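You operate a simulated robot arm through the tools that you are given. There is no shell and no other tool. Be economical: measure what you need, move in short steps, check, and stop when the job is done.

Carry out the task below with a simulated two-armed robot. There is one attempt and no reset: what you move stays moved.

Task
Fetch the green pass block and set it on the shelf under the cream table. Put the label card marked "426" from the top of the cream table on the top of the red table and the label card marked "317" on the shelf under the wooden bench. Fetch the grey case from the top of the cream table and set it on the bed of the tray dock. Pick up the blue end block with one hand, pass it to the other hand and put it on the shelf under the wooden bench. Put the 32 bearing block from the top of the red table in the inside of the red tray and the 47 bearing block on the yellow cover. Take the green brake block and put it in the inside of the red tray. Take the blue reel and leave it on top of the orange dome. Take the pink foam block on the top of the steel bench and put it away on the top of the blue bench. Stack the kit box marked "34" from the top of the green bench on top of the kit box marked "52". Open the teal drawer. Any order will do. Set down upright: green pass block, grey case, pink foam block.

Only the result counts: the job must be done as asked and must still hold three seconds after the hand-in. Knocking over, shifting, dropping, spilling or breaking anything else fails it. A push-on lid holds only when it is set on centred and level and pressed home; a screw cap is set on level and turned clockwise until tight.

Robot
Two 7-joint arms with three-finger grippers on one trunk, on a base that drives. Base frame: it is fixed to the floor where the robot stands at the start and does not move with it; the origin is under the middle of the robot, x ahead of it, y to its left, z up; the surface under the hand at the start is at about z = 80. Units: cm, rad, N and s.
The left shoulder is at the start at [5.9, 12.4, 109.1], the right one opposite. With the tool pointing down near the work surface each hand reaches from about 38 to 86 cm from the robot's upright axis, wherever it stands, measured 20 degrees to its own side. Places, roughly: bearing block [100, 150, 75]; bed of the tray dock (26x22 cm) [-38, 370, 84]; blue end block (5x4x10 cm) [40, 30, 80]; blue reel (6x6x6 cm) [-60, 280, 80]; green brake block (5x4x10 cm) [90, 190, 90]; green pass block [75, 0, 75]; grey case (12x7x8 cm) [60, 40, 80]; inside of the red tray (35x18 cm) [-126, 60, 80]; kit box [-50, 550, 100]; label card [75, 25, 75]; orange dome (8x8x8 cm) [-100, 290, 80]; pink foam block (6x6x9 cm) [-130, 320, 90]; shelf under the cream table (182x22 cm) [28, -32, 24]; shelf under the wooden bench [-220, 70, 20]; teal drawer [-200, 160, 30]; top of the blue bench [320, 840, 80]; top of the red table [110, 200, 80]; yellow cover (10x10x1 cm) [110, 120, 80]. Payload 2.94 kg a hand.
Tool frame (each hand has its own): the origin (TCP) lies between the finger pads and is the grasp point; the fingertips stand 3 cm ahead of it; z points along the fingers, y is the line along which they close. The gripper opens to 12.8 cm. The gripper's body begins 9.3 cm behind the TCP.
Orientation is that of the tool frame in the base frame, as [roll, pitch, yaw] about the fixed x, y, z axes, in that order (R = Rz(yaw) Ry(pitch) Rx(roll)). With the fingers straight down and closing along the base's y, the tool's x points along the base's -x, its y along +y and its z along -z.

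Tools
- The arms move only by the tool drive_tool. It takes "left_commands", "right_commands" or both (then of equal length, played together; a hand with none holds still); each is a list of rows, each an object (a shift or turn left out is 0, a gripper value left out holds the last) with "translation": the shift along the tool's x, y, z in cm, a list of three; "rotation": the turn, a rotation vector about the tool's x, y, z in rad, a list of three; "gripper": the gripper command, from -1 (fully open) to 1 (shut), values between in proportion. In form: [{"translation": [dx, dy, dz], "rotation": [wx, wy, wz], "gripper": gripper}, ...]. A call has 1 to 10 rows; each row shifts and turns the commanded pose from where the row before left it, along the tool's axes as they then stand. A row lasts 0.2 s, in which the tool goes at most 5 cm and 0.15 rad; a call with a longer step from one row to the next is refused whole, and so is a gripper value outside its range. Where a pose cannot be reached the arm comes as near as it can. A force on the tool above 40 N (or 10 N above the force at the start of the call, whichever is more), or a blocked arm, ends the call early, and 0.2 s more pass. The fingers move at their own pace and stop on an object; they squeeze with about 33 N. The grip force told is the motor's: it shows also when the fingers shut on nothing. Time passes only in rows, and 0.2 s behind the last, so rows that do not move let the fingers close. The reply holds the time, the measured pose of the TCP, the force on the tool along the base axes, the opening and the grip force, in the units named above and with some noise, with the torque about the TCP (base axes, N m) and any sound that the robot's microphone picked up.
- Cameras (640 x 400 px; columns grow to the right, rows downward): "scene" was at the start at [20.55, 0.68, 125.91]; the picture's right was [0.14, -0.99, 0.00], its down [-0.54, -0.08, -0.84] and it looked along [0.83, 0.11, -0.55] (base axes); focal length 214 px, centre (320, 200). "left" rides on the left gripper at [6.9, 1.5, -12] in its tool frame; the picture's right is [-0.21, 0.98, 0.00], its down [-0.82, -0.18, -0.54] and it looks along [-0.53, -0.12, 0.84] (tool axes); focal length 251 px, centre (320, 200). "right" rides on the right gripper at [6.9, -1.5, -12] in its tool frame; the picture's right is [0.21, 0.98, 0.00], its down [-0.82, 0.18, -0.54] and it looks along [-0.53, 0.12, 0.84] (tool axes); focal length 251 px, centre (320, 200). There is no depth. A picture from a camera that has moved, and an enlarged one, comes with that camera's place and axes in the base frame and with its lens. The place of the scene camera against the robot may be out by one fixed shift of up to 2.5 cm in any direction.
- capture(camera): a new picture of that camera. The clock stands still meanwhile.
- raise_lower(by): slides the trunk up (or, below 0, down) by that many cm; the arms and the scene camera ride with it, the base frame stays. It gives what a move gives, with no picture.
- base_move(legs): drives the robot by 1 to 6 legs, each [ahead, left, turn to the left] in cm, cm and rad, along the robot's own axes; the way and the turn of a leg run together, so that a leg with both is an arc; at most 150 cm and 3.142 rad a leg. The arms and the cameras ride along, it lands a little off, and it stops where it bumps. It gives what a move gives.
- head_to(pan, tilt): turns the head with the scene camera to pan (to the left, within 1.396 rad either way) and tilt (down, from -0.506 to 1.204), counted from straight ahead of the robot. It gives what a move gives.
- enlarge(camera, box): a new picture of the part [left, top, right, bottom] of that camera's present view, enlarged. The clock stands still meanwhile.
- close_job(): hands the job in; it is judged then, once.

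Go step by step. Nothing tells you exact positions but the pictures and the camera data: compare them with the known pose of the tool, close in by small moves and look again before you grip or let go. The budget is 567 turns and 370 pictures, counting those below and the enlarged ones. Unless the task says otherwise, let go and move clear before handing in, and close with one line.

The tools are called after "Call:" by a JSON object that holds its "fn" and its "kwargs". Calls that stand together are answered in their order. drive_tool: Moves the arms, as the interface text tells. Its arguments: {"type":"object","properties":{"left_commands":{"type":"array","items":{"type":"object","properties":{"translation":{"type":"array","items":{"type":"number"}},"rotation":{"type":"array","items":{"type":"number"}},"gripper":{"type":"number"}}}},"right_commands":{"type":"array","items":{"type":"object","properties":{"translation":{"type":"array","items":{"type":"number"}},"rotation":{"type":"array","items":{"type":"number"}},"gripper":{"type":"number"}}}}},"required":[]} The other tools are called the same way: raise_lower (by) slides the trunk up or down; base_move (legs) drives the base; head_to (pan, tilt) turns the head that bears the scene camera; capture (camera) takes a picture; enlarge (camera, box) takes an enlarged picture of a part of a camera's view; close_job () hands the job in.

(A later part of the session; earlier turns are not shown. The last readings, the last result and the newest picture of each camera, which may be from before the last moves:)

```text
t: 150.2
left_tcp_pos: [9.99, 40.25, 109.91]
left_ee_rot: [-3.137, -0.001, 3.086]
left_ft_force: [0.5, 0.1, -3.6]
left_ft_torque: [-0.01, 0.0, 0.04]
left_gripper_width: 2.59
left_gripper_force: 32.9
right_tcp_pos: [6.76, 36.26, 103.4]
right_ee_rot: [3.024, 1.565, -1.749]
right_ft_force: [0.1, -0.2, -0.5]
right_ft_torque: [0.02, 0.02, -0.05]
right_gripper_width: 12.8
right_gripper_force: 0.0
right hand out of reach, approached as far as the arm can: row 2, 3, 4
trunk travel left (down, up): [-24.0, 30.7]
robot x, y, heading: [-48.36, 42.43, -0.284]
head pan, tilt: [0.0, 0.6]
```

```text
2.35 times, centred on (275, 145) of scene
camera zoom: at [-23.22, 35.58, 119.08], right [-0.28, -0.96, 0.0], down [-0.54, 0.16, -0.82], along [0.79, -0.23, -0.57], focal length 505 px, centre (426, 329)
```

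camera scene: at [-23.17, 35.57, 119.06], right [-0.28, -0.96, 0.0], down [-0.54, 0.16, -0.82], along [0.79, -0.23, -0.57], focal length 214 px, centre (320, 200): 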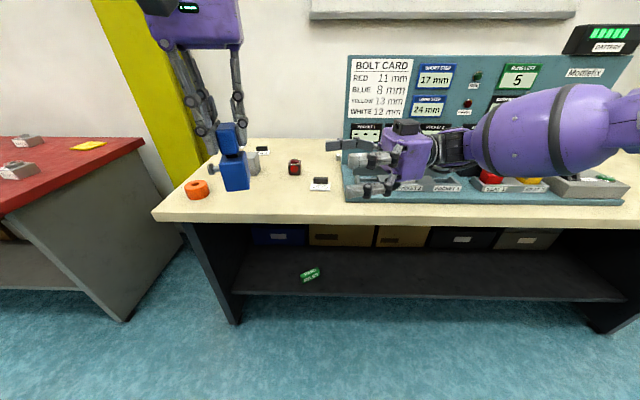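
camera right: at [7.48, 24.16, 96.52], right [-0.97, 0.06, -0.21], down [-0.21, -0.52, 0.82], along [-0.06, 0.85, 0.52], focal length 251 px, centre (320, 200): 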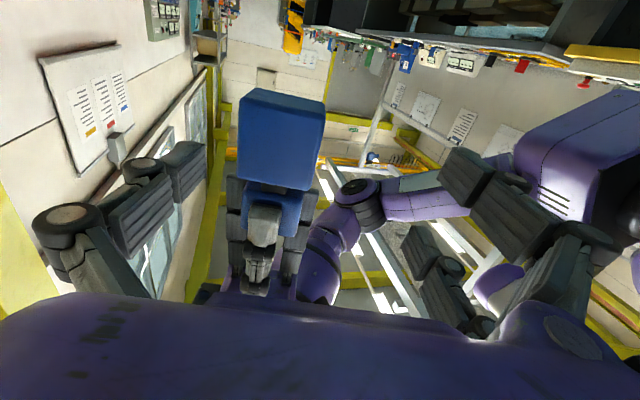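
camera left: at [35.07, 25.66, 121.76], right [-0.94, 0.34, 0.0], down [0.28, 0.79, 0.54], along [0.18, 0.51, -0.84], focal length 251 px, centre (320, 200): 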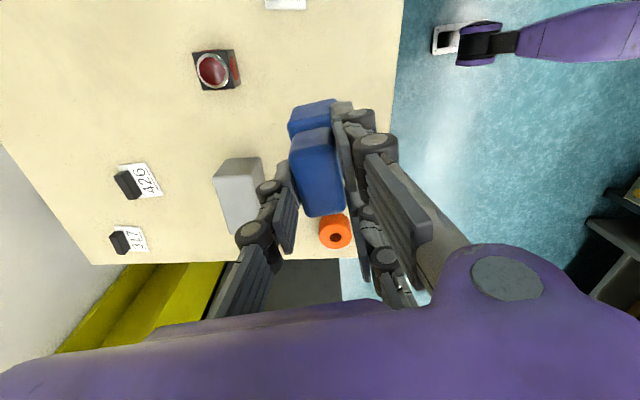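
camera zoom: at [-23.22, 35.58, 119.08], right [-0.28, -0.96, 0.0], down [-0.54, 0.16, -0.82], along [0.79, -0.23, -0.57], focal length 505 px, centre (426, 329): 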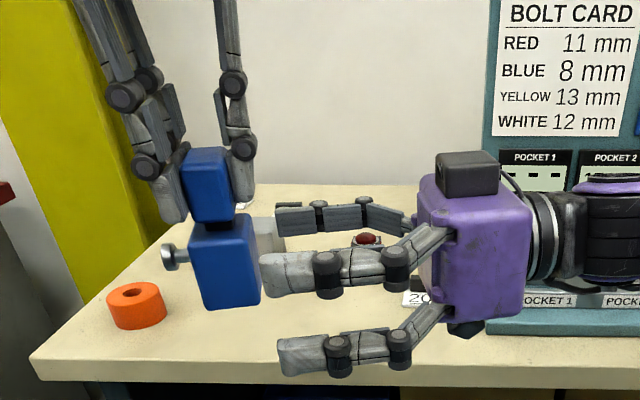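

The view is clear and the right hand is at its limit just short of the cube. I'll bring the left hand with the block into the right gripper instead.

Call:
{"fn": "drive_tool", "kwargs": {"right_commands": [{"translation": [0, 0, -2]}, {}, {}, {}, {}], "left_commands": [{"translation": [1.5, 0, -0.7]}, {"translation": [1.5, 0, -0.6]}, {"translation": [0, -1.7, 0]}, {"translation": [0, -1.7, 0]}, {"translation": [0, -1.7, 0]}]}}

Call:
{"fn": "capture", "kwargs": {"camera": "right"}}

Call:
{"fn": "enlarge", "kwargs": {"camera": "scene", "box": [150, 60, 400, 230]}}

```text
t: 151.4
left_tcp_pos: [7.01, 39.49, 111.17]
left_ee_rot: [-3.136, -0.001, 3.088]
left_ft_force: [0.6, 0.3, -3.0]
left_ft_torque: [-0.01, 0.01, 0.0]
left_gripper_width: 2.59
left_gripper_force: 32.5
left hand out of reach, approached as far as the arm can: row 3, 4, 5
right_tcp_pos: [6.75, 34.23, 103.45]
right_ee_rot: [2.995, 1.568, -1.781]
right_ft_force: [0.4, -0.3, 0.8]
right_ft_torque: [-0.02, 0.0, -0.01]
right_gripper_width: 12.81
right_gripper_force: 0.1
trunk travel left (down, up): [-24.0, 30.7]
robot x, y, heading: [-48.42, 42.47, -0.283]
head pan, tilt: [0.0, 0.6]
```

```text
293 pictures are left
camera right: at [7.34, 22.12, 96.52], right [-0.98, 0.06, -0.21], down [-0.21, -0.53, 0.82], along [-0.06, 0.85, 0.53], focal length 251 px, centre (320, 200)
```

right: 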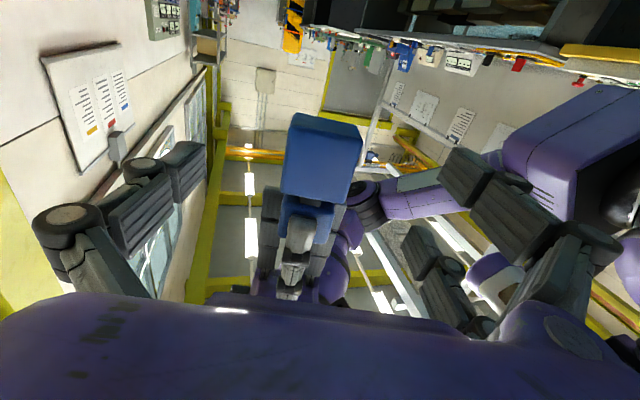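

```text
2.35 times, centred on (275, 145) of scene
camera zoom: at [-23.21, 35.58, 119.07], right [-0.28, -0.96, 0.0], down [-0.54, 0.16, -0.82], along [0.79, -0.23, -0.57], focal length 505 px, centre (426, 329)
```

zoom: 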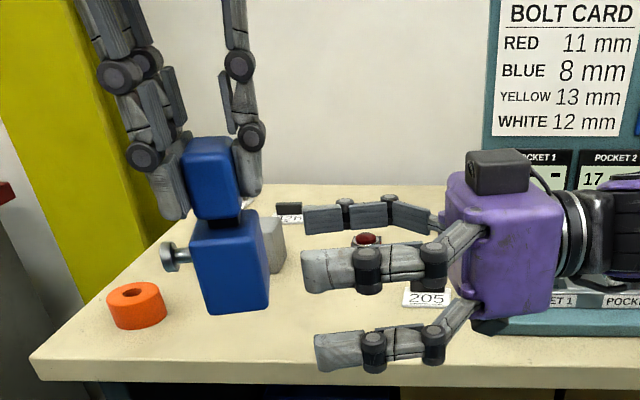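

Both hands stop about 3 cm short here. I'll move both about 10 cm further ahead, where crossing should be easier, and close the gap there.

Call:
{"fn": "drive_tool", "kwargs": {"left_commands": [{"translation": [-3.3, -0.75, 0]}, {"translation": [-3.3, -0.75, 0]}, {"translation": [-3.3, -0.75, 0]}, {"translation": [0, -1.5, 0]}, {"translation": [0, -1.5, 0]}], "right_commands": [{"translation": [0, -3.3, -0.75]}, {"translation": [0, -3.3, -0.75]}, {"translation": [0, -3.3, -0.75]}, {"translation": [0, 0, 0]}, {"translation": [0, 0, 0]}]}}

```text
t: 152.6
left_tcp_pos: [13.23, 42.09, 109.95]
left_ee_rot: [-3.138, 0.001, 3.085]
left_ft_force: [0.3, 0.8, -3.6]
left_ft_torque: [-0.04, 0.0, -0.01]
left_gripper_width: 2.59
left_gripper_force: 33.0
left hand out of reach, approached as far as the arm can: row 1, 2, 3, 4, 5
right_tcp_pos: [10.94, 29.04, 104.43]
right_ee_rot: [2.947, 1.566, -1.83]
right_ft_force: [0.8, 0.5, 0.1]
right_ft_torque: [-0.03, -0.01, 0.0]
right_gripper_width: 12.81
right_gripper_force: 0.1
right hand out of reach, approached as far as the arm can: row 1, 2, 3
trunk travel left (down, up): [-24.0, 30.7]
robot x, y, heading: [-48.39, 42.84, -0.285]
head pan, tilt: [0.0, 0.6]
```

Both look like outer-reach limits caused by the wrists being high. I'll lower both hands 14 cm in the free space and try again.

Call:
{"fn": "drive_tool", "kwargs": {"left_commands": [{"translation": [0.8, 0, 4]}, {"translation": [0.8, 0, 4]}, {"translation": [0.8, 0, 4]}, {"translation": [0.8, 0, 2]}], "right_commands": [{"translation": [4, 0.3, 0]}, {"translation": [4, 0.3, 0]}, {"translation": [4, 0.3, 0]}, {"translation": [2, 0.3, 0]}]}}

Call:
{"fn": "drive_tool", "kwargs": {"left_commands": [{"translation": [0, -2, 0]}, {"translation": [0, -2, 0]}, {"translation": [0, -1, 0]}]}}

```text
t: 153.6
left_tcp_pos: [9.92, 42.28, 95.92]
left_ee_rot: [-3.136, 0.001, 3.087]
left_ft_force: [-1.4, 0.4, -3.4]
left_ft_torque: [-0.02, 0.0, 0.01]
left_gripper_width: 2.59
left_gripper_force: 32.9
right_tcp_pos: [7.39, 28.07, 91.42]
right_ee_rot: [3.104, 1.566, -1.671]
right_ft_force: [-0.5, -0.9, -0.5]
right_ft_torque: [-0.01, -0.01, -0.01]
right_gripper_width: 12.81
right_gripper_force: 0.0
right hand out of reach, approached as far as the arm can: row 1, 2, 3, 4
trunk travel left (down, up): [-24.0, 30.7]
robot x, y, heading: [-47.84, 42.73, -0.278]
head pan, tilt: [0.0, 0.6]
```

```text
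t: 154.4
left_tcp_pos: [9.66, 37.34, 95.92]
left_ee_rot: [-3.136, 0.0, 3.087]
left_ft_force: [0.0, -0.9, -2.2]
left_ft_torque: [-0.05, -0.03, 0.04]
left_gripper_width: 2.57
left_gripper_force: 32.3
right_tcp_pos: [7.46, 28.02, 91.44]
right_ee_rot: [2.971, 1.566, -1.801]
right_ft_force: [0.1, -0.4, 0.4]
right_ft_torque: [0.0, -0.01, 0.03]
right_gripper_width: 12.76
right_gripper_force: 0.1
trunk travel left (down, up): [-24.0, 30.7]
robot x, y, heading: [-48.23, 42.66, -0.28]
head pan, tilt: [0.0, 0.6]
```

The left hand can cross freely at this height. I'll align it in x and z, then carry the block into the right gripper.

Call:
{"fn": "drive_tool", "kwargs": {"left_commands": [{"translation": [1.1, 0, -1.6]}, {"translation": [1.1, 0, -1.6]}, {"translation": [0, -2, 0]}, {"translation": [0, -2, 0]}]}}

Call:
{"fn": "enlarge", "kwargs": {"camera": "scene", "box": [150, 100, 450, 300]}}

Call:
{"fn": "capture", "kwargs": {"camera": "right"}}

```text
t: 155.4
left_tcp_pos: [7.47, 36.72, 99.35]
left_ee_rot: [-3.14, -0.002, 3.083]
left_ft_force: [-0.6, -0.1, -3.8]
left_ft_torque: [-0.01, 0.01, 0.02]
left_gripper_width: 2.55
left_gripper_force: 32.7
left hand out of reach, approached as far as the arm can: row 3, 4
right_tcp_pos: [7.37, 28.04, 91.38]
right_ee_rot: [-3.138, 1.566, -1.631]
right_ft_force: [0.2, 0.5, 0.8]
right_ft_torque: [0.01, 0.0, -0.03]
right_gripper_width: 12.81
right_gripper_force: 0.1
trunk travel left (down, up): [-24.0, 30.7]
robot x, y, heading: [-48.36, 42.64, -0.284]
head pan, tilt: [0.0, 0.6]
```

```text
2.00 times, centred on (300, 200) of scene
camera zoom: at [-23.29, 35.6, 119.09], right [-0.28, -0.96, 0.0], down [-0.54, 0.16, -0.83], along [0.79, -0.23, -0.56], focal length 429 px, centre (360, 200)
```

zoom: 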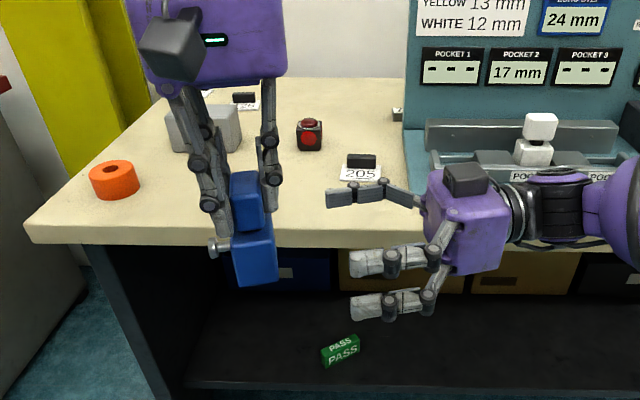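

```text
290 pictures are left
camera right: at [8.16, 15.95, 84.59], right [-0.97, 0.06, -0.21], down [-0.21, -0.52, 0.82], along [-0.06, 0.85, 0.52], focal length 251 px, centre (320, 200)
```

right: 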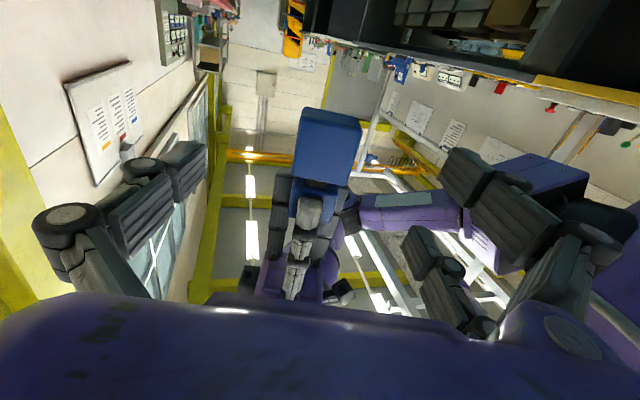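

Call:
{"fn": "drive_tool", "kwargs": {"right_commands": [{"translation": [0, 0, 3]}, {"translation": [0, 0, 3]}, {"translation": [0, 0, 2]}]}}

Call:
{"fn": "enlarge", "kwargs": {"camera": "scene", "box": [150, 100, 450, 300]}}

```text
t: 156.2
left_tcp_pos: [7.58, 36.78, 99.26]
left_ee_rot: [-3.138, 0.0, 3.082]
left_ft_force: [0.1, 0.1, -3.5]
left_ft_torque: [0.0, -0.03, 0.04]
left_gripper_width: 2.56
left_gripper_force: 33.0
right_tcp_pos: [4.57, 33.58, 92.25]
right_ee_rot: [3.026, 1.566, -1.75]
right_ft_force: [-0.6, 0.1, 0.1]
right_ft_torque: [0.0, -0.02, -0.03]
right_gripper_width: 12.76
right_gripper_force: 0.0
right hand out of reach, approached as far as the arm can: row 1, 2, 3
trunk travel left (down, up): [-24.0, 30.7]
robot x, y, heading: [-48.03, 42.67, -0.284]
head pan, tilt: [0.0, 0.6]
```

```text
2.00 times, centred on (300, 200) of scene
camera zoom: at [-23.25, 35.62, 119.09], right [-0.28, -0.96, 0.0], down [-0.54, 0.16, -0.83], along [0.79, -0.23, -0.56], focal length 429 px, centre (360, 200)
```

zoom: 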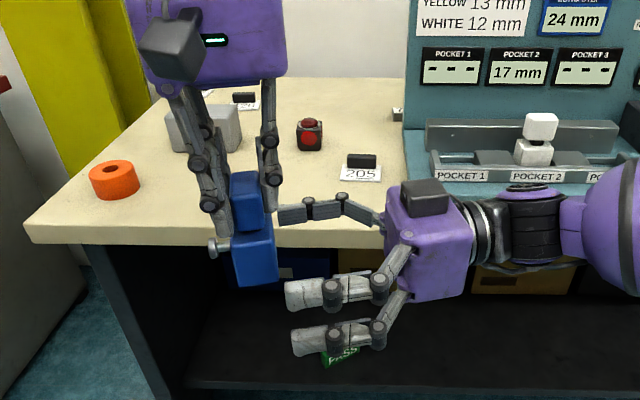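

The right hand is sliding along its outer reach circle, so I'll bring both hands about 8 cm closer to the robot, where both can reach across.

Call:
{"fn": "drive_tool", "kwargs": {"left_commands": [{"translation": [2.7, 0, 0]}, {"translation": [2.7, 0, 0]}, {"translation": [2.7, 0, 0]}, {"translation": [0, -1.5, 0]}, {"translation": [0, -1.5, 0]}], "right_commands": [{"translation": [-0.4, 1.7, -0.6]}, {"translation": [0, 1.7, -0.6]}, {"translation": [0, 1.7, -0.6]}, {}, {}]}}

Call:
{"fn": "enlarge", "kwargs": {"camera": "scene", "box": [100, 100, 400, 300]}}

```text
t: 157.4
left_tcp_pos: [-0.22, 35.33, 99.38]
left_ee_rot: [-3.136, 0.0, 3.086]
left_ft_force: [-0.2, 0.6, -2.5]
left_ft_torque: [-0.03, 0.0, 0.01]
left_gripper_width: 2.56
left_gripper_force: 33.3
left hand out of reach, approached as far as the arm can: row 5
right_tcp_pos: [-0.65, 32.0, 92.51]
right_ee_rot: [-2.961, 1.567, -1.451]
right_ft_force: [0.0, -0.4, 0.4]
right_ft_torque: [-0.02, -0.01, -0.06]
right_gripper_width: 12.8
right_gripper_force: 0.1
trunk travel left (down, up): [-24.0, 30.7]
robot x, y, heading: [-48.01, 42.35, -0.281]
head pan, tilt: [0.0, 0.6]
```

```text
2.00 times, centred on (250, 200) of scene
camera zoom: at [-23.31, 35.63, 119.1], right [-0.28, -0.96, 0.0], down [-0.54, 0.16, -0.83], along [0.79, -0.23, -0.56], focal length 429 px, centre (460, 200)
```

zoom: 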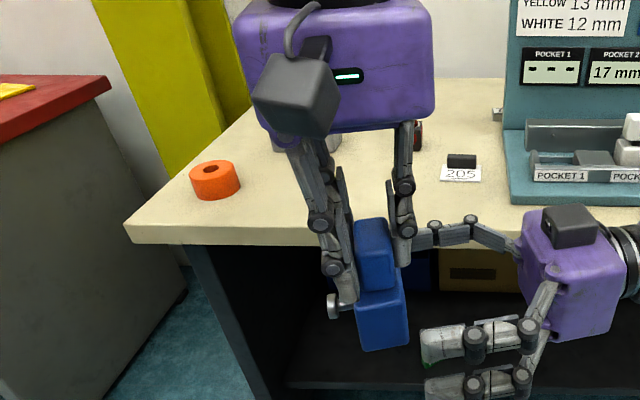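

Nearly aligned. I'm advancing the right hand the last 3.3 cm and looking.

Call:
{"fn": "drive_tool", "kwargs": {"right_commands": [{"translation": [0.5, -0.4, 0]}, {"translation": [0, 0, 1.2]}, {"translation": [0, 0, 1.2]}, {"translation": [0, 0, 1]}]}}

Call:
{"fn": "enlarge", "kwargs": {"camera": "scene", "box": [200, 150, 350, 300]}}

Call:
{"fn": "capture", "kwargs": {"camera": "right"}}

```text
t: 158.4
left_tcp_pos: [-0.12, 35.12, 99.42]
left_ee_rot: [-3.137, 0.0, 3.085]
left_ft_force: [-0.6, 0.5, -3.9]
left_ft_torque: [-0.05, 0.04, 0.01]
left_gripper_width: 2.54
left_gripper_force: 33.0
right_tcp_pos: [0.0, 35.6, 91.91]
right_ee_rot: [-3.031, 1.568, -1.52]
right_ft_force: [0.5, 0.0, 0.2]
right_ft_torque: [0.02, 0.04, -0.02]
right_gripper_width: 12.78
right_gripper_force: 0.1
trunk travel left (down, up): [-24.0, 30.7]
robot x, y, heading: [-48.25, 42.32, -0.282]
head pan, tilt: [0.0, 0.6]
```

```text
2.67 times, centred on (275, 225) of scene
camera zoom: at [-23.23, 35.62, 119.08], right [-0.28, -0.96, 0.0], down [-0.54, 0.16, -0.82], along [0.79, -0.23, -0.57], focal length 572 px, centre (440, 133)
```

zoom: 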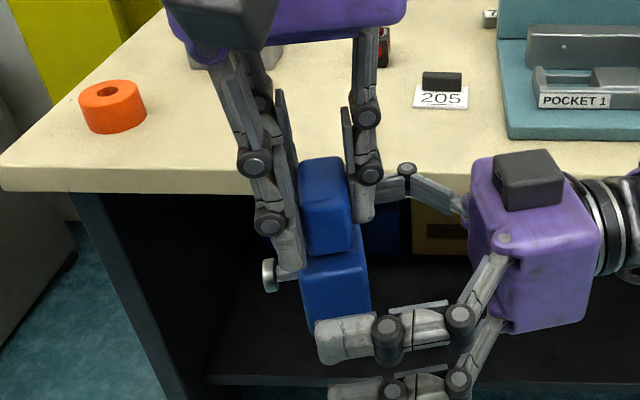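

```text
286 pictures are left
camera right: at [0.83, 23.46, 85.06], right [-0.97, 0.06, -0.21], down [-0.21, -0.53, 0.82], along [-0.07, 0.85, 0.52], focal length 251 px, centre (320, 200)
```

right: 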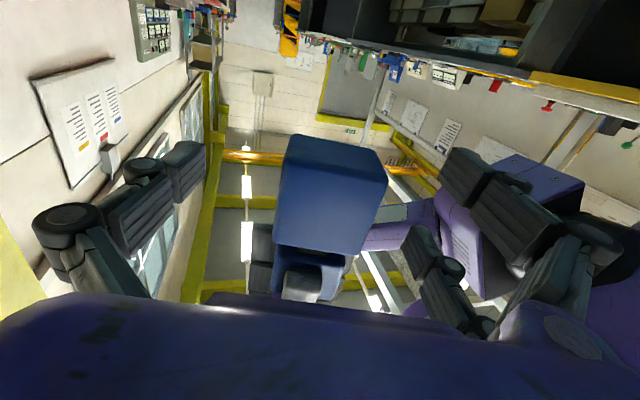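

The cube is centred between the right fingers, so I'm closing the right gripper.

Call:
{"fn": "drive_tool", "kwargs": {"right_commands": [{"gripper": 0}, {"gripper": 0.3}, {"gripper": 1}, {"gripper": 1}]}}

Call:
{"fn": "enlarge", "kwargs": {"camera": "scene", "box": [200, 150, 350, 300]}}

```text
t: 159.4
left_tcp_pos: [0.03, 35.2, 99.26]
left_ee_rot: [-3.139, 0.002, 3.087]
left_ft_force: [17.9, 4.9, -4.1]
left_ft_torque: [0.26, -0.72, -0.36]
left_gripper_width: 2.55
left_gripper_force: 33.4
right_tcp_pos: [-0.13, 35.59, 91.86]
right_ee_rot: [-2.992, 1.569, -1.479]
right_ft_force: [-19.3, -5.7, 0.4]
right_ft_torque: [0.13, -0.68, 0.28]
right_gripper_width: 4.9
right_gripper_force: 33.3
trunk travel left (down, up): [-24.0, 30.7]
robot x, y, heading: [-48.08, 42.58, -0.29]
head pan, tilt: [0.0, 0.6]
```

```text
2.67 times, centred on (275, 225) of scene
camera zoom: at [-23.24, 35.59, 119.08], right [-0.28, -0.96, 0.0], down [-0.54, 0.16, -0.82], along [0.79, -0.23, -0.57], focal length 572 px, centre (440, 133)
```

zoom: 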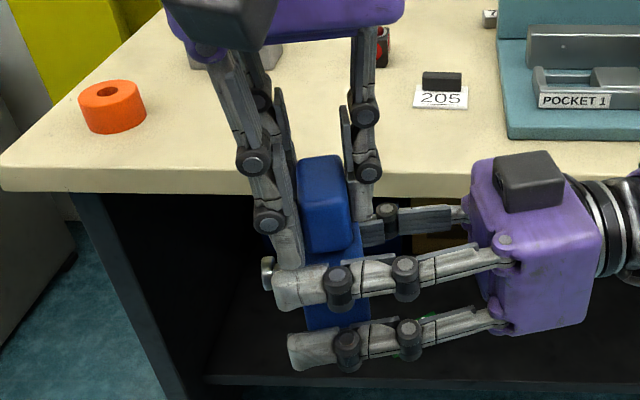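

The right hand holds the cube at 4.9 cm. I'm releasing with the left hand and lifting it clear.

Call:
{"fn": "drive_tool", "kwargs": {"left_commands": [{"gripper": 0}, {"gripper": 0}, {"translation": [0, 0, -3]}, {"translation": [0, 0, -4]}, {"translation": [0, 0, -4]}, {"translation": [0, 3, -3]}]}}

Call:
{"fn": "capture", "kwargs": {"camera": "scene"}}

```text
t: 160.8
left_tcp_pos: [1.33, 40.14, 112.38]
left_ee_rot: [-3.138, 0.002, 3.085]
left_ft_force: [0.0, 0.3, 0.6]
left_ft_torque: [-0.07, -0.03, 0.02]
left_gripper_width: 6.39
left_gripper_force: 0.0
left hand out of reach, approached as far as the arm can: row 3, 4, 5
right_tcp_pos: [-0.19, 35.56, 91.93]
right_ee_rot: [-2.926, 1.564, -1.415]
right_ft_force: [0.4, 0.4, -0.4]
right_ft_torque: [0.0, 0.06, -0.01]
right_gripper_width: 4.87
right_gripper_force: 33.4
trunk travel left (down, up): [-24.0, 30.7]
robot x, y, heading: [-48.48, 42.54, -0.279]
head pan, tilt: [0.0, 0.6]
```

```text
284 pictures are left
camera scene: at [-23.37, 35.73, 119.12], right [-0.28, -0.96, 0.0], down [-0.54, 0.16, -0.83], along [0.79, -0.23, -0.56], focal length 214 px, centre (320, 200)
```

scene: 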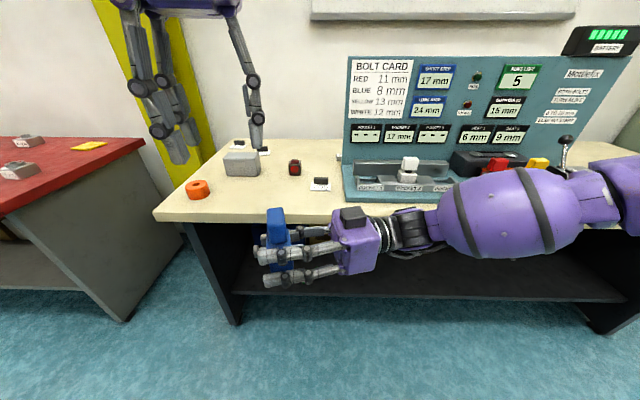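

The hand-over is complete. I'll raise and retract the right hand with the block, then head for card 317 with the left hand.

Call:
{"fn": "drive_tool", "kwargs": {"right_commands": [{"translation": [0, 0, -4]}, {"translation": [-2, 0, -4]}, {"translation": [-3.5, 0, -3]}, {"translation": [-3.5, 0, -3]}, {"translation": [-3.5, 0, -3]}, {"translation": [-3.5, 0, -3]}, {"translation": [-4, 0, 0]}, {"translation": [-4, 0, 0]}, {"translation": [-4, 0, 0]}], "left_commands": [{}, {}, {"translation": [0, 3, 0], "gripper": -1}, {"translation": [0, 3, 0]}, {"translation": [0, 3, 0]}, {}, {}, {}, {}]}}

Call:
{"fn": "capture", "kwargs": {"camera": "scene"}}

```text
t: 162.8
left_tcp_pos: [1.77, 49.08, 112.04]
left_ee_rot: [-3.135, 0.001, 3.085]
left_ft_force: [-0.3, -0.5, -0.5]
left_ft_torque: [0.01, 0.04, 0.01]
left_gripper_width: 12.77
left_gripper_force: 0.0
right_tcp_pos: [-1.38, 15.97, 119.96]
right_ee_rot: [2.928, 1.566, -1.841]
right_ft_force: [-0.4, -0.3, -3.7]
right_ft_torque: [0.0, 0.01, -0.04]
right_gripper_width: 4.92
right_gripper_force: 33.1
trunk travel left (down, up): [-24.0, 30.7]
robot x, y, heading: [-47.83, 42.85, -0.283]
head pan, tilt: [0.0, 0.6]
```

```text
283 pictures are left
camera scene: at [-23.26, 35.66, 119.09], right [-0.28, -0.96, 0.0], down [-0.54, 0.16, -0.83], along [0.79, -0.23, -0.56], focal length 214 px, centre (320, 200)
```

scene: 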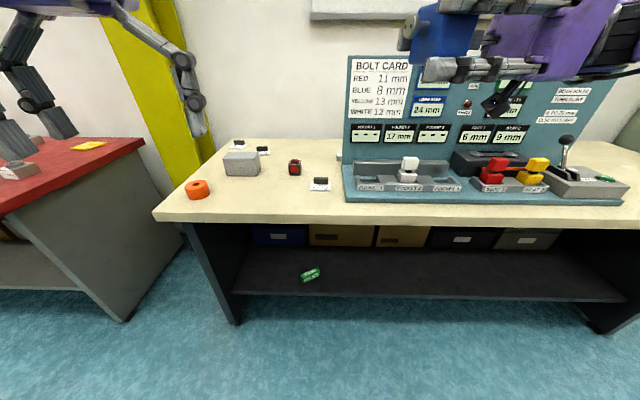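

Call:
{"fn": "drive_tool", "kwargs": {"right_commands": [{"translation": [0, 3, -3.5]}, {"translation": [0, 3, -3.5]}, {"translation": [0, 3, -3.5]}, {"translation": [0, 2, -3.5]}]}}

Call:
{"fn": "base_move", "kwargs": {"legs": [[0, 0, 0.35], [58, 10, 0]]}}

Call:
{"fn": "head_to", "kwargs": {"pan": 0.0, "tilt": 0.7}}

Call:
{"fn": "capture", "kwargs": {"camera": "scene"}}

Call:
{"fn": "capture", "kwargs": {"camera": "left"}}

```text
t: 163.8
left_tcp_pos: [1.79, 49.06, 112.02]
left_ee_rot: [-3.138, 0.001, 3.085]
left_ft_force: [0.2, -0.4, 0.1]
left_ft_torque: [-0.05, 0.02, -0.03]
left_gripper_width: 12.79
left_gripper_force: 0.0
right_tcp_pos: [-8.92, 6.14, 119.8]
right_ee_rot: [2.471, 1.549, -2.263]
right_ft_force: [0.3, -0.3, -4.3]
right_ft_torque: [0.07, -0.03, 0.06]
right_gripper_width: 4.87
right_gripper_force: 32.7
right hand out of reach, approached as far as the arm can: row 3, 4
trunk travel left (down, up): [-24.0, 30.7]
robot x, y, heading: [-48.18, 42.28, -0.282]
head pan, tilt: [0.0, 0.6]
```

```text
t: 167.5
left_tcp_pos: [40.69, 76.64, 112.36]
left_ee_rot: [-3.128, 0.011, -2.865]
left_ft_force: [0.0, 0.4, -0.7]
left_ft_torque: [-0.07, -0.02, 0.0]
left_gripper_width: 12.79
left_gripper_force: 0.1
right_tcp_pos: [43.8, 32.96, 120.8]
right_ee_rot: [-3.075, 1.544, -1.176]
right_ft_force: [0.2, 0.1, -4.1]
right_ft_torque: [0.0, 0.0, 0.01]
right_gripper_width: 4.84
right_gripper_force: 33.1
trunk travel left (down, up): [-24.0, 30.7]
robot x, y, heading: [-2.92, 53.61, 0.046]
head pan, tilt: [0.0, 0.6]
stopped in leg 2: the robot was blocked; the commanded pose is now the measured one
```

```text
t: 168.2
left_tcp_pos: [40.32, 76.53, 112.69]
left_ee_rot: [-3.127, 0.013, -2.861]
left_ft_force: [-0.1, 0.3, 0.7]
left_ft_torque: [-0.03, -0.01, 0.01]
left_gripper_width: 12.75
left_gripper_force: 0.1
right_tcp_pos: [43.84, 32.98, 120.74]
right_ee_rot: [-3.064, 1.545, -1.165]
right_ft_force: [0.4, 0.2, -2.5]
right_ft_torque: [0.01, 0.0, 0.0]
right_gripper_width: 4.89
right_gripper_force: 33.0
trunk travel left (down, up): [-24.0, 30.7]
robot x, y, heading: [-2.94, 53.52, 0.046]
head pan, tilt: [0.0, 0.7]
```

```text
282 pictures are left
camera scene: at [20.81, 55.11, 118.61], right [0.05, -1.0, 0.01], down [-0.63, -0.04, -0.78], along [0.77, 0.04, -0.63], focal length 214 px, centre (320, 200)
```

scene: 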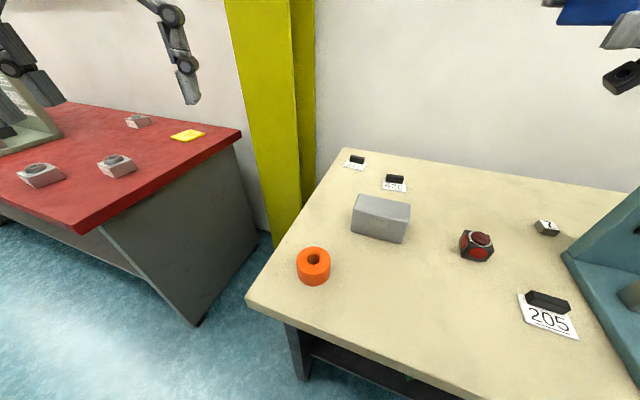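

```text
281 pictures are left
camera left: at [33.23, 76.29, 124.44], right [-0.06, 1.0, -0.01], down [0.83, 0.06, 0.55], along [0.55, 0.03, -0.83], focal length 251 px, centre (320, 200)
```

left: 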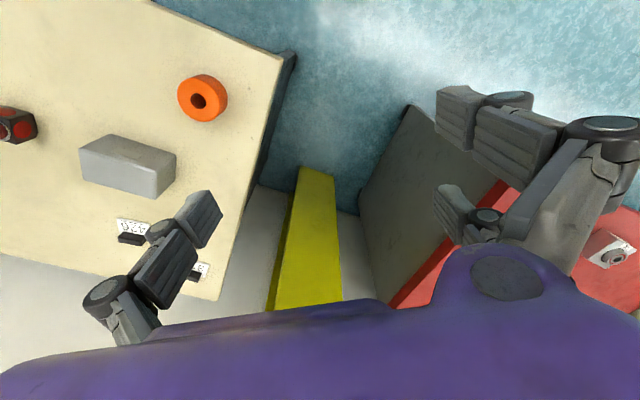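

The base stopped short, so I need to see what it touched. I'll look left and down.

Call:
{"fn": "head_to", "kwargs": {"pan": 1.0, "tilt": 0.8}}

Call:
{"fn": "capture", "kwargs": {"camera": "scene"}}

Call:
{"fn": "head_to", "kwargs": {"pan": -0.6, "tilt": 0.9}}

Call:
{"fn": "capture", "kwargs": {"camera": "scene"}}

```text
t: 169.5
left_tcp_pos: [40.45, 76.75, 112.49]
left_ee_rot: [-3.127, 0.014, -2.862]
left_ft_force: [0.4, -0.3, -1.2]
left_ft_torque: [0.0, 0.03, -0.02]
left_gripper_width: 12.81
left_gripper_force: 0.0
right_tcp_pos: [43.86, 32.93, 120.89]
right_ee_rot: [-3.045, 1.545, -1.144]
right_ft_force: [0.1, -0.4, -1.9]
right_ft_torque: [-0.03, -0.02, 0.02]
right_gripper_width: 4.9
right_gripper_force: 33.1
trunk travel left (down, up): [-24.0, 30.7]
robot x, y, heading: [-3.01, 53.7, 0.054]
head pan, tilt: [1.0, 0.799]
```

```text
280 pictures are left
camera scene: at [17.56, 61.22, 118.28], right [0.78, -0.62, 0.02], down [-0.4, -0.52, -0.75], along [0.48, 0.58, -0.66], focal length 214 px, centre (320, 200)
```

scene: 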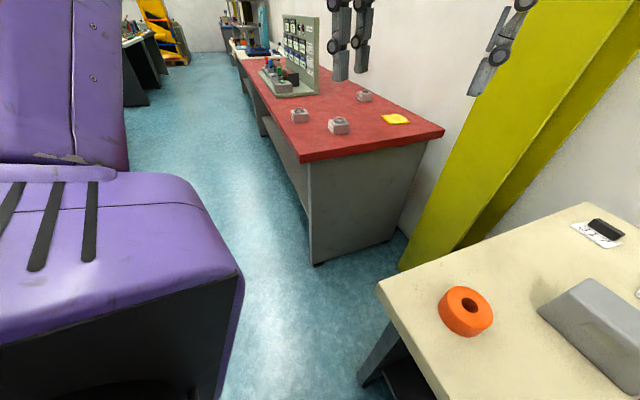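

```text
t: 171.1
left_tcp_pos: [40.52, 76.59, 112.59]
left_ee_rot: [-3.127, 0.013, -2.859]
left_ft_force: [-0.4, 0.2, -0.5]
left_ft_torque: [-0.01, 0.01, -0.04]
left_gripper_width: 12.82
left_gripper_force: 0.1
right_tcp_pos: [43.9, 32.95, 120.87]
right_ee_rot: [-3.028, 1.544, -1.132]
right_ft_force: [0.3, 0.7, -3.0]
right_ft_torque: [-0.01, 0.02, 0.01]
right_gripper_width: 4.87
right_gripper_force: 32.9
trunk travel left (down, up): [-24.0, 30.7]
robot x, y, heading: [-2.63, 53.58, 0.056]
head pan, tilt: [-0.6, 0.901]
```

```text
279 pictures are left
camera scene: at [18.8, 50.75, 116.98], right [-0.52, -0.85, 0.0], down [-0.66, 0.4, -0.63], along [0.54, -0.33, -0.77], focal length 214 px, centre (320, 200)
```

scene: 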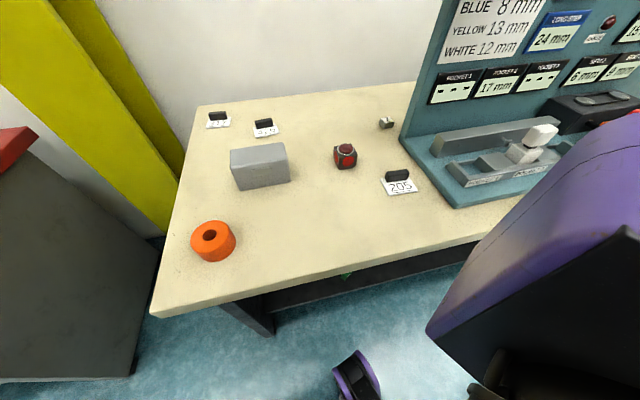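

The right elbow is against the panel. I'll take the end block to the wooden bench first and come back for the cards, so I'm backing away and turning around to look.

Call:
{"fn": "base_move", "kwargs": {"legs": [[-42, 0, 0], [0, 0, 1.57], [0, 0, 1.2]]}}

Call:
{"fn": "head_to", "kwargs": {"pan": 0.0, "tilt": 0.45}}

Call:
{"fn": "capture", "kwargs": {"camera": "scene"}}

```text
t: 171.8
left_tcp_pos: [40.84, 76.36, 112.42]
left_ee_rot: [-3.129, 0.007, -2.867]
left_ft_force: [0.0, -0.5, 0.9]
left_ft_torque: [-0.01, 0.01, -0.01]
left_gripper_width: 12.77
left_gripper_force: 0.0
right_tcp_pos: [43.65, 32.98, 120.71]
right_ee_rot: [-3.018, 1.54, -1.116]
right_ft_force: [0.2, -1.0, -3.8]
right_ft_torque: [-0.02, -0.02, 0.02]
right_gripper_width: 4.88
right_gripper_force: 32.7
trunk travel left (down, up): [-24.0, 30.7]
robot x, y, heading: [-2.92, 53.67, 0.047]
head pan, tilt: [-0.6, 0.901]
stopped in leg 1: the robot was blocked; the commanded pose is now the measured one
```

```text
t: 172.8
left_tcp_pos: [40.65, 76.54, 112.58]
left_ee_rot: [-3.131, 0.01, -2.864]
left_ft_force: [0.6, 0.4, 0.0]
left_ft_torque: [-0.03, -0.01, -0.05]
left_gripper_width: 12.8
left_gripper_force: 0.1
right_tcp_pos: [43.82, 32.85, 120.83]
right_ee_rot: [-3.013, 1.543, -1.112]
right_ft_force: [0.8, 0.3, -3.0]
right_ft_torque: [-0.01, -0.01, 0.0]
right_gripper_width: 4.86
right_gripper_force: 33.0
trunk travel left (down, up): [-24.0, 30.7]
robot x, y, heading: [-3.0, 53.4, 0.047]
head pan, tilt: [0.0, 0.45]
```

```text
278 pictures are left
camera scene: at [21.67, 55.05, 120.75], right [0.05, -1.0, 0.01], down [-0.42, -0.03, -0.91], along [0.9, 0.04, -0.42], focal length 214 px, centre (320, 200)
```

scene: 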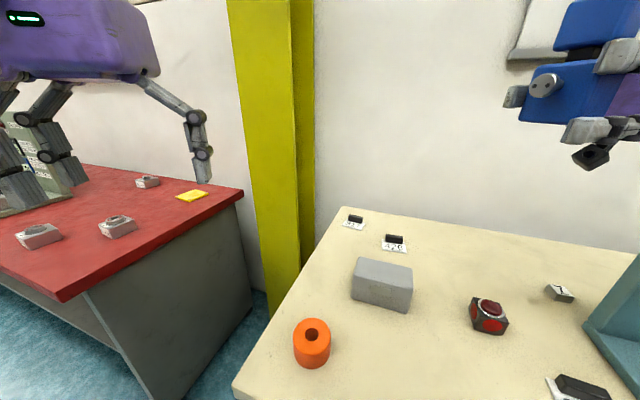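

Call:
{"fn": "base_move", "kwargs": {"legs": [[-5, -10, 0]]}}

Call:
{"fn": "head_to", "kwargs": {"pan": -1.35, "tilt": 0.7}}

Call:
{"fn": "capture", "kwargs": {"camera": "scene"}}

```text
t: 174.3
left_tcp_pos: [37.21, 66.52, 112.0]
left_ee_rot: [-3.128, 0.002, -2.866]
left_ft_force: [-0.2, -0.6, 1.6]
left_ft_torque: [-0.01, 0.02, -0.01]
left_gripper_width: 12.8
left_gripper_force: 0.2
right_tcp_pos: [39.92, 23.17, 121.3]
right_ee_rot: [-2.77, 1.527, -0.866]
right_ft_force: [0.8, 0.1, -3.3]
right_ft_torque: [-0.01, 0.0, 0.01]
right_gripper_width: 4.86
right_gripper_force: 32.6
trunk travel left (down, up): [-24.0, 30.7]
robot x, y, heading: [-7.33, 43.31, 0.047]
head pan, tilt: [0.0, 0.45]
```

```text
t: 175.8
left_tcp_pos: [37.38, 65.99, 112.1]
left_ee_rot: [-3.132, 0.0, -2.865]
left_ft_force: [-0.4, -0.2, 0.7]
left_ft_torque: [0.0, 0.02, 0.01]
left_gripper_width: 12.77
left_gripper_force: 0.0
right_tcp_pos: [40.1, 22.95, 121.45]
right_ee_rot: [-2.614, 1.525, -0.707]
right_ft_force: [-0.6, -0.1, -2.9]
right_ft_torque: [-0.02, -0.01, 0.0]
right_gripper_width: 4.88
right_gripper_force: 33.0
trunk travel left (down, up): [-24.0, 30.7]
robot x, y, heading: [-7.46, 43.33, 0.054]
head pan, tilt: [-1.349, 0.7]
```

```text
277 pictures are left
camera scene: at [11.52, 35.95, 118.3], right [-0.96, -0.27, 0.0], down [-0.17, 0.62, -0.77], along [0.21, -0.74, -0.64], focal length 214 px, centre (320, 200)
```

scene: 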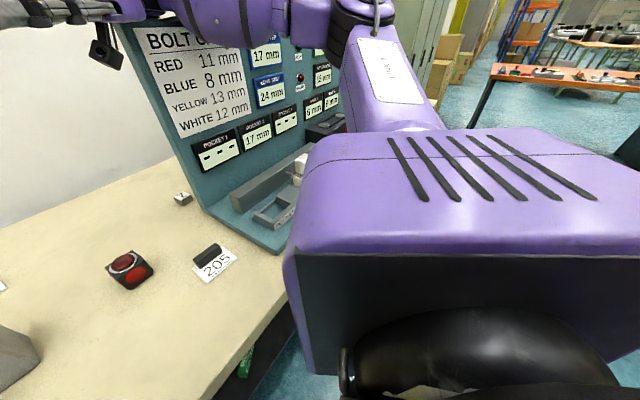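

The right forearm lies at about the panel's top edge. I'll lift the right hand straight up, then back away.

Call:
{"fn": "drive_tool", "kwargs": {"right_commands": [{"translation": [-3, 0, 0]}, {"translation": [-3, 0, 0]}, {"translation": [-3, 0, 0]}, {"translation": [-3, 0, 0]}]}}

Call:
{"fn": "raise_lower", "kwargs": {"by": 10}}

Call:
{"fn": "capture", "kwargs": {"camera": "scene"}}

```text
t: 176.8
left_tcp_pos: [37.61, 65.76, 112.0]
left_ee_rot: [-3.137, -0.002, -2.867]
left_ft_force: [0.9, 0.4, 0.2]
left_ft_torque: [-0.01, -0.04, -0.01]
left_gripper_width: 12.82
left_gripper_force: 0.0
right_tcp_pos: [40.09, 22.62, 132.94]
right_ee_rot: [-2.752, 1.536, -0.847]
right_ft_force: [0.1, -0.3, -1.9]
right_ft_torque: [-0.05, 0.04, -0.02]
right_gripper_width: 4.87
right_gripper_force: 33.2
trunk travel left (down, up): [-24.0, 30.7]
robot x, y, heading: [-7.66, 43.23, 0.052]
head pan, tilt: [-1.349, 0.7]
```

```text
t: 178.2
left_tcp_pos: [37.7, 65.64, 121.95]
left_ee_rot: [-3.137, -0.002, -2.866]
left_ft_force: [1.2, 0.3, -0.1]
left_ft_torque: [-0.02, 0.02, 0.0]
left_gripper_width: 12.8
left_gripper_force: 0.1
right_tcp_pos: [40.29, 22.58, 142.89]
right_ee_rot: [-2.746, 1.539, -0.844]
right_ft_force: [-0.6, -0.1, -2.9]
right_ft_torque: [-0.03, 0.0, 0.02]
right_gripper_width: 4.89
right_gripper_force: 33.2
trunk travel left (down, up): [-34.0, 20.7]
robot x, y, heading: [-7.26, 43.18, 0.045]
head pan, tilt: [-1.349, 0.7]
```

```text
276 pictures are left
camera scene: at [9.26, 35.42, 128.2], right [-0.96, -0.27, 0.0], down [-0.17, 0.62, -0.76], along [0.2, -0.74, -0.64], focal length 214 px, centre (320, 200)
```

scene: 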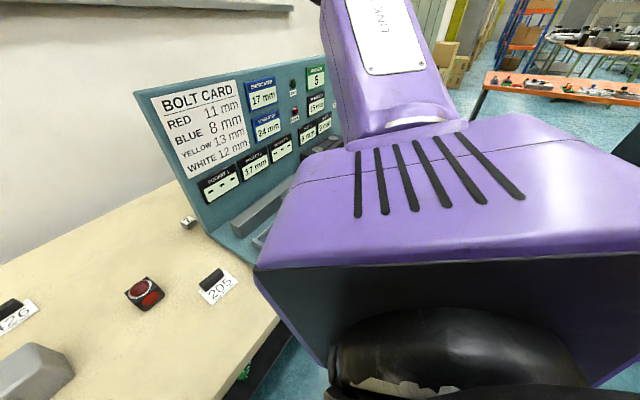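

The right arm is now well above the panel. I'll try approaching the table again for card 317.

Call:
{"fn": "base_move", "kwargs": {"legs": [[20, 8, 0]]}}

Call:
{"fn": "head_to", "kwargs": {"pan": 0.0, "tilt": 0.6}}

Call:
{"fn": "capture", "kwargs": {"camera": "scene"}}

```text
t: 179.8
left_tcp_pos: [56.87, 74.72, 121.93]
left_ee_rot: [-3.136, -0.002, -2.865]
left_ft_force: [0.6, 0.4, 0.0]
left_ft_torque: [0.01, 0.01, -0.01]
left_gripper_width: 12.79
left_gripper_force: 0.1
right_tcp_pos: [59.48, 31.42, 142.85]
right_ee_rot: [-2.71, 1.536, -0.806]
right_ft_force: [0.6, 0.1, -2.1]
right_ft_torque: [-0.01, 0.0, 0.0]
right_gripper_width: 4.87
right_gripper_force: 32.9
trunk travel left (down, up): [-34.0, 20.7]
robot x, y, heading: [11.98, 52.2, 0.044]
head pan, tilt: [-1.349, 0.7]
```

```text
t: 181.3
left_tcp_pos: [56.99, 74.66, 122.02]
left_ee_rot: [-3.138, -0.002, -2.867]
left_ft_force: [-0.4, 0.5, 0.0]
left_ft_torque: [0.0, -0.01, 0.01]
left_gripper_width: 12.8
left_gripper_force: 0.0
right_tcp_pos: [59.62, 31.62, 142.92]
right_ee_rot: [-2.717, 1.538, -0.813]
right_ft_force: [0.5, 0.1, -3.6]
right_ft_torque: [0.0, 0.05, -0.01]
right_gripper_width: 4.87
right_gripper_force: 33.0
trunk travel left (down, up): [-34.0, 20.7]
robot x, y, heading: [11.79, 52.52, 0.048]
head pan, tilt: [0.0, 0.6]
```

```text
275 pictures are left
camera scene: at [35.08, 53.03, 129.07], right [0.05, -1.0, 0.0], down [-0.56, -0.03, -0.82], along [0.82, 0.04, -0.57], focal length 214 px, centre (320, 200)
```

scene: 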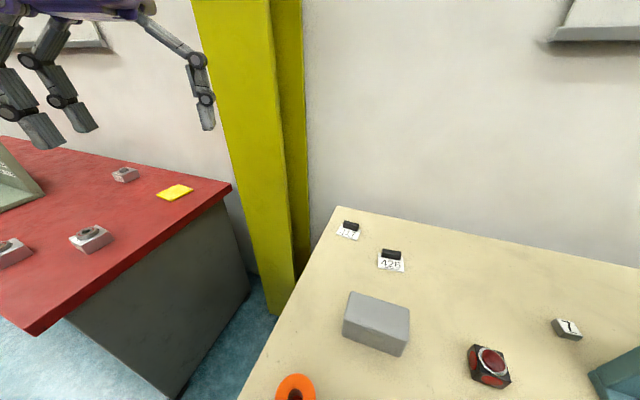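

The approach worked. I'm moving the left hand toward card 317 and turning it so the fingers close across the bar.

Call:
{"fn": "drive_tool", "kwargs": {"left_commands": [{"translation": [-1.71, -3.33, 2.44]}, {"translation": [-1.71, -3.33, 2.44]}, {"translation": [-1.71, -3.33, 2.44]}, {"translation": [-1.71, -3.33, 2.44]}, {"translation": [-1.71, -3.33, 2.44]}, {"translation": [-1.71, -3.33, 2.44]}, {"translation": [-1.71, -3.33, 2.44]}, {"translation": [-1.71, -3.33, 2.44]}, {"translation": [-1.71, -3.33, 2.44]}]}}

Call:
{"fn": "drive_tool", "kwargs": {"left_commands": [{"rotation": [0, 0, -0.15]}, {"rotation": [0, 0, -0.15]}, {"rotation": [0, 0, -0.15]}, {"rotation": [0, 0, -0.15]}, {"rotation": [0, 0, -0.15]}]}}

Call:
{"fn": "capture", "kwargs": {"camera": "left"}}

Call:
{"fn": "capture", "kwargs": {"camera": "scene"}}

```text
t: 183.3
left_tcp_pos: [64.51, 66.58, 114.82]
left_ee_rot: [-3.136, 0.002, -2.866]
left_ft_force: [-0.4, -0.1, 0.1]
left_ft_torque: [0.02, 0.0, -0.02]
left_gripper_width: 12.78
left_gripper_force: 0.1
left hand out of reach, approached as far as the arm can: row 4, 5, 6, 7, 8, 9
right_tcp_pos: [59.62, 31.59, 142.83]
right_ee_rot: [-2.716, 1.539, -0.816]
right_ft_force: [-0.2, 0.3, -3.9]
right_ft_torque: [-0.02, 0.01, 0.01]
right_gripper_width: 4.86
right_gripper_force: 32.8
trunk travel left (down, up): [-34.0, 20.7]
robot x, y, heading: [11.99, 52.22, 0.052]
head pan, tilt: [0.0, 0.6]
```

```text
t: 184.5
left_tcp_pos: [64.69, 66.6, 114.98]
left_ee_rot: [-3.139, -0.004, -2.115]
left_ft_force: [-0.1, -0.7, 0.5]
left_ft_torque: [-0.01, 0.01, -0.02]
left_gripper_width: 12.8
left_gripper_force: 0.0
right_tcp_pos: [59.54, 31.54, 142.92]
right_ee_rot: [-2.72, 1.536, -0.815]
right_ft_force: [0.0, -0.4, -2.7]
right_ft_torque: [-0.03, 0.02, -0.02]
right_gripper_width: 4.87
right_gripper_force: 33.2
trunk travel left (down, up): [-34.0, 20.7]
robot x, y, heading: [11.85, 52.33, 0.053]
head pan, tilt: [0.0, 0.6]
```

```text
274 pictures are left
camera left: at [59.87, 61.55, 126.92], right [-0.72, 0.69, 0.0], down [0.58, 0.61, 0.54], along [0.37, 0.39, -0.84], focal length 251 px, centre (320, 200)
```

left: 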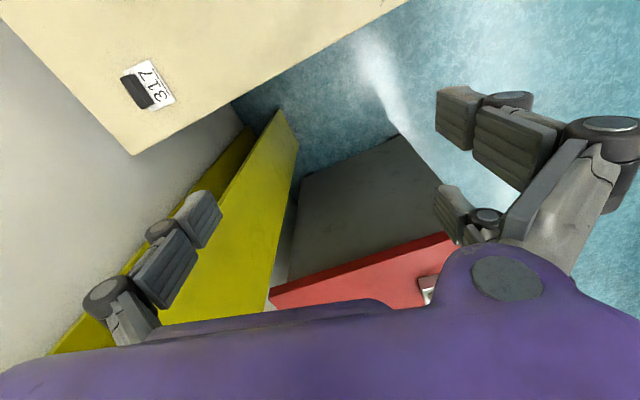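

```text
273 pictures are left
camera scene: at [35.09, 53.04, 129.07], right [0.05, -1.0, 0.0], down [-0.56, -0.03, -0.82], along [0.82, 0.04, -0.57], focal length 214 px, centre (320, 200)
```

scene: 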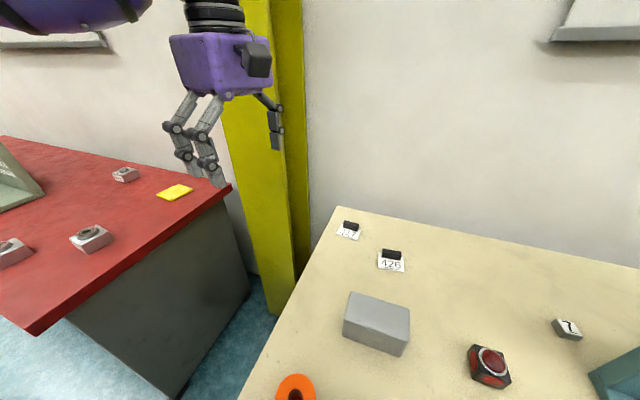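

Call:
{"fn": "drive_tool", "kwargs": {"left_commands": [{"translation": [0, 0, 4.5]}, {"translation": [0, 0, 4.5]}, {"translation": [0, 0, 4.5]}, {"translation": [0, 0, 4]}, {"translation": [0.98, -4.35, 0]}, {"translation": [0.98, -4.35, 0]}, {"translation": [0.98, -4.35, 0]}, {"translation": [0.98, -4.35, 0]}, {"translation": [0.98, -4.35, 0]}, {"translation": [0.98, -4.35, 0]}]}}

Call:
{"fn": "capture", "kwargs": {"camera": "left"}}

```text
t: 186.7
left_tcp_pos: [65.99, 66.22, 97.03]
left_ee_rot: [-3.137, -0.005, -2.118]
left_ft_force: [-0.6, -0.3, 1.2]
left_ft_torque: [0.0, -0.01, -0.03]
left_gripper_width: 12.81
left_gripper_force: 0.0
left hand out of reach, approached as far as the arm can: row 5, 6, 7, 8, 9, 10
right_tcp_pos: [59.54, 31.49, 142.91]
right_ee_rot: [-2.72, 1.537, -0.816]
right_ft_force: [0.4, 0.0, -2.9]
right_ft_torque: [0.02, 0.02, 0.02]
right_gripper_width: 4.88
right_gripper_force: 32.7
trunk travel left (down, up): [-34.0, 20.7]
robot x, y, heading: [11.81, 52.24, 0.048]
head pan, tilt: [0.0, 0.6]
```

```text
272 pictures are left
camera left: at [61.05, 61.11, 109.01], right [-0.72, 0.69, 0.0], down [0.58, 0.61, 0.54], along [0.37, 0.39, -0.84], focal length 251 px, centre (320, 200)
```

left: 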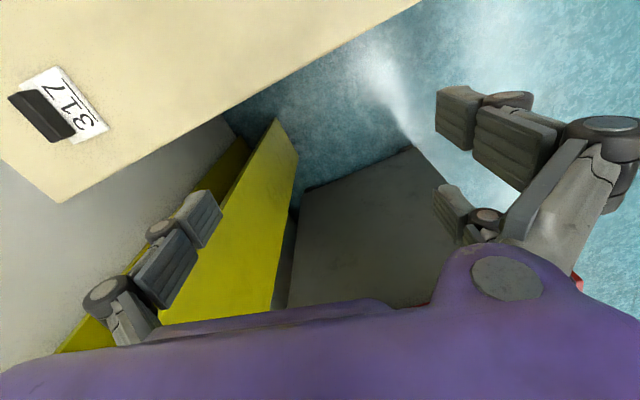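

Left reach is too short with this yaw; the card will suit the right hand better with the robot turned left. So I'll deliver the end block first: retract the left hand, back off and turn around.

Call:
{"fn": "drive_tool", "kwargs": {"left_commands": [{"translation": [0, 0, -5], "rotation": [0, 0, 0.15]}, {"translation": [0, 0, -5], "rotation": [0, 0, 0.15]}, {"translation": [0, 0, -5], "rotation": [0, 0, 0.15]}, {"translation": [4, 0, 0], "rotation": [0, 0, 0.15]}, {"translation": [4, 0, 0], "rotation": [0, 0, 0.15]}, {"translation": [4, 0, 0]}]}}

Call:
{"fn": "base_move", "kwargs": {"legs": [[-52, -3, 0], [0, 0, 1.5], [0, 0, 1.4]]}}

Call:
{"fn": "head_to", "kwargs": {"pan": 0.0, "tilt": 0.35}}

Call:
{"fn": "capture", "kwargs": {"camera": "scene"}}

```text
t: 188.1
left_tcp_pos: [54.81, 61.72, 112.61]
left_ee_rot: [-3.136, 0.0, -2.866]
left_ft_force: [-1.2, -0.1, -0.2]
left_ft_torque: [0.03, -0.01, 0.0]
left_gripper_width: 12.81
left_gripper_force: 0.0
left hand out of reach, approached as far as the arm can: row 3
right_tcp_pos: [59.38, 31.51, 143.02]
right_ee_rot: [-2.681, 1.535, -0.777]
right_ft_force: [-0.8, -0.2, -2.6]
right_ft_torque: [0.0, -0.04, -0.06]
right_gripper_width: 4.86
right_gripper_force: 32.8
trunk travel left (down, up): [-34.0, 20.7]
robot x, y, heading: [12.28, 52.23, 0.05]
head pan, tilt: [0.0, 0.6]
```

```text
t: 198.3
left_tcp_pos: [-85.12, 48.02, 112.53]
left_ee_rot: [-3.136, -0.002, 0.026]
left_ft_force: [-0.1, -0.6, 0.7]
left_ft_torque: [0.0, -0.01, 0.0]
left_gripper_width: 12.78
left_gripper_force: 0.1
right_tcp_pos: [-81.95, 78.41, 142.95]
right_ee_rot: [-2.722, 1.538, 2.075]
right_ft_force: [0.2, 0.2, -3.6]
right_ft_torque: [0.02, 0.0, -0.01]
right_gripper_width: 4.88
right_gripper_force: 33.0
trunk travel left (down, up): [-34.0, 20.7]
robot x, y, heading: [-40.57, 46.67, 2.939]
head pan, tilt: [0.0, 0.6]
```

```text
t: 199.1
left_tcp_pos: [-85.15, 48.02, 112.37]
left_ee_rot: [-3.136, -0.002, 0.026]
left_ft_force: [0.1, 0.2, 0.0]
left_ft_torque: [0.0, 0.02, 0.01]
left_gripper_width: 12.79
left_gripper_force: 0.0
right_tcp_pos: [-82.01, 78.54, 143.01]
right_ee_rot: [-2.727, 1.539, 2.071]
right_ft_force: [-0.6, 0.4, -2.8]
right_ft_torque: [-0.02, -0.01, 0.02]
right_gripper_width: 4.86
right_gripper_force: 33.5
trunk travel left (down, up): [-34.0, 20.7]
robot x, y, heading: [-40.74, 46.7, 2.941]
head pan, tilt: [0.0, 0.351]
```

```text
271 pictures are left
camera scene: at [-60.46, 50.74, 131.34], right [0.2, 0.98, 0.0], down [0.34, -0.07, -0.94], along [-0.92, 0.19, -0.34], focal length 214 px, centre (320, 200)
```

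scene: 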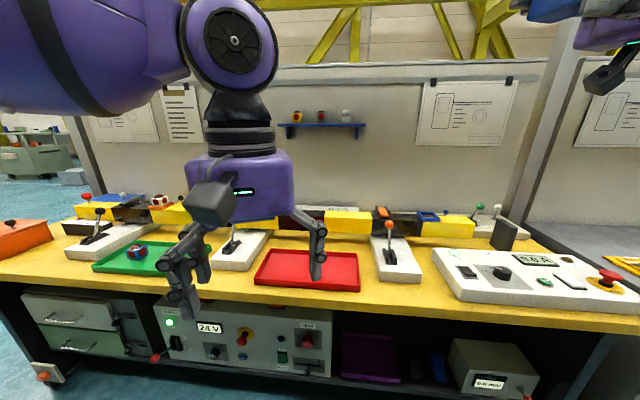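

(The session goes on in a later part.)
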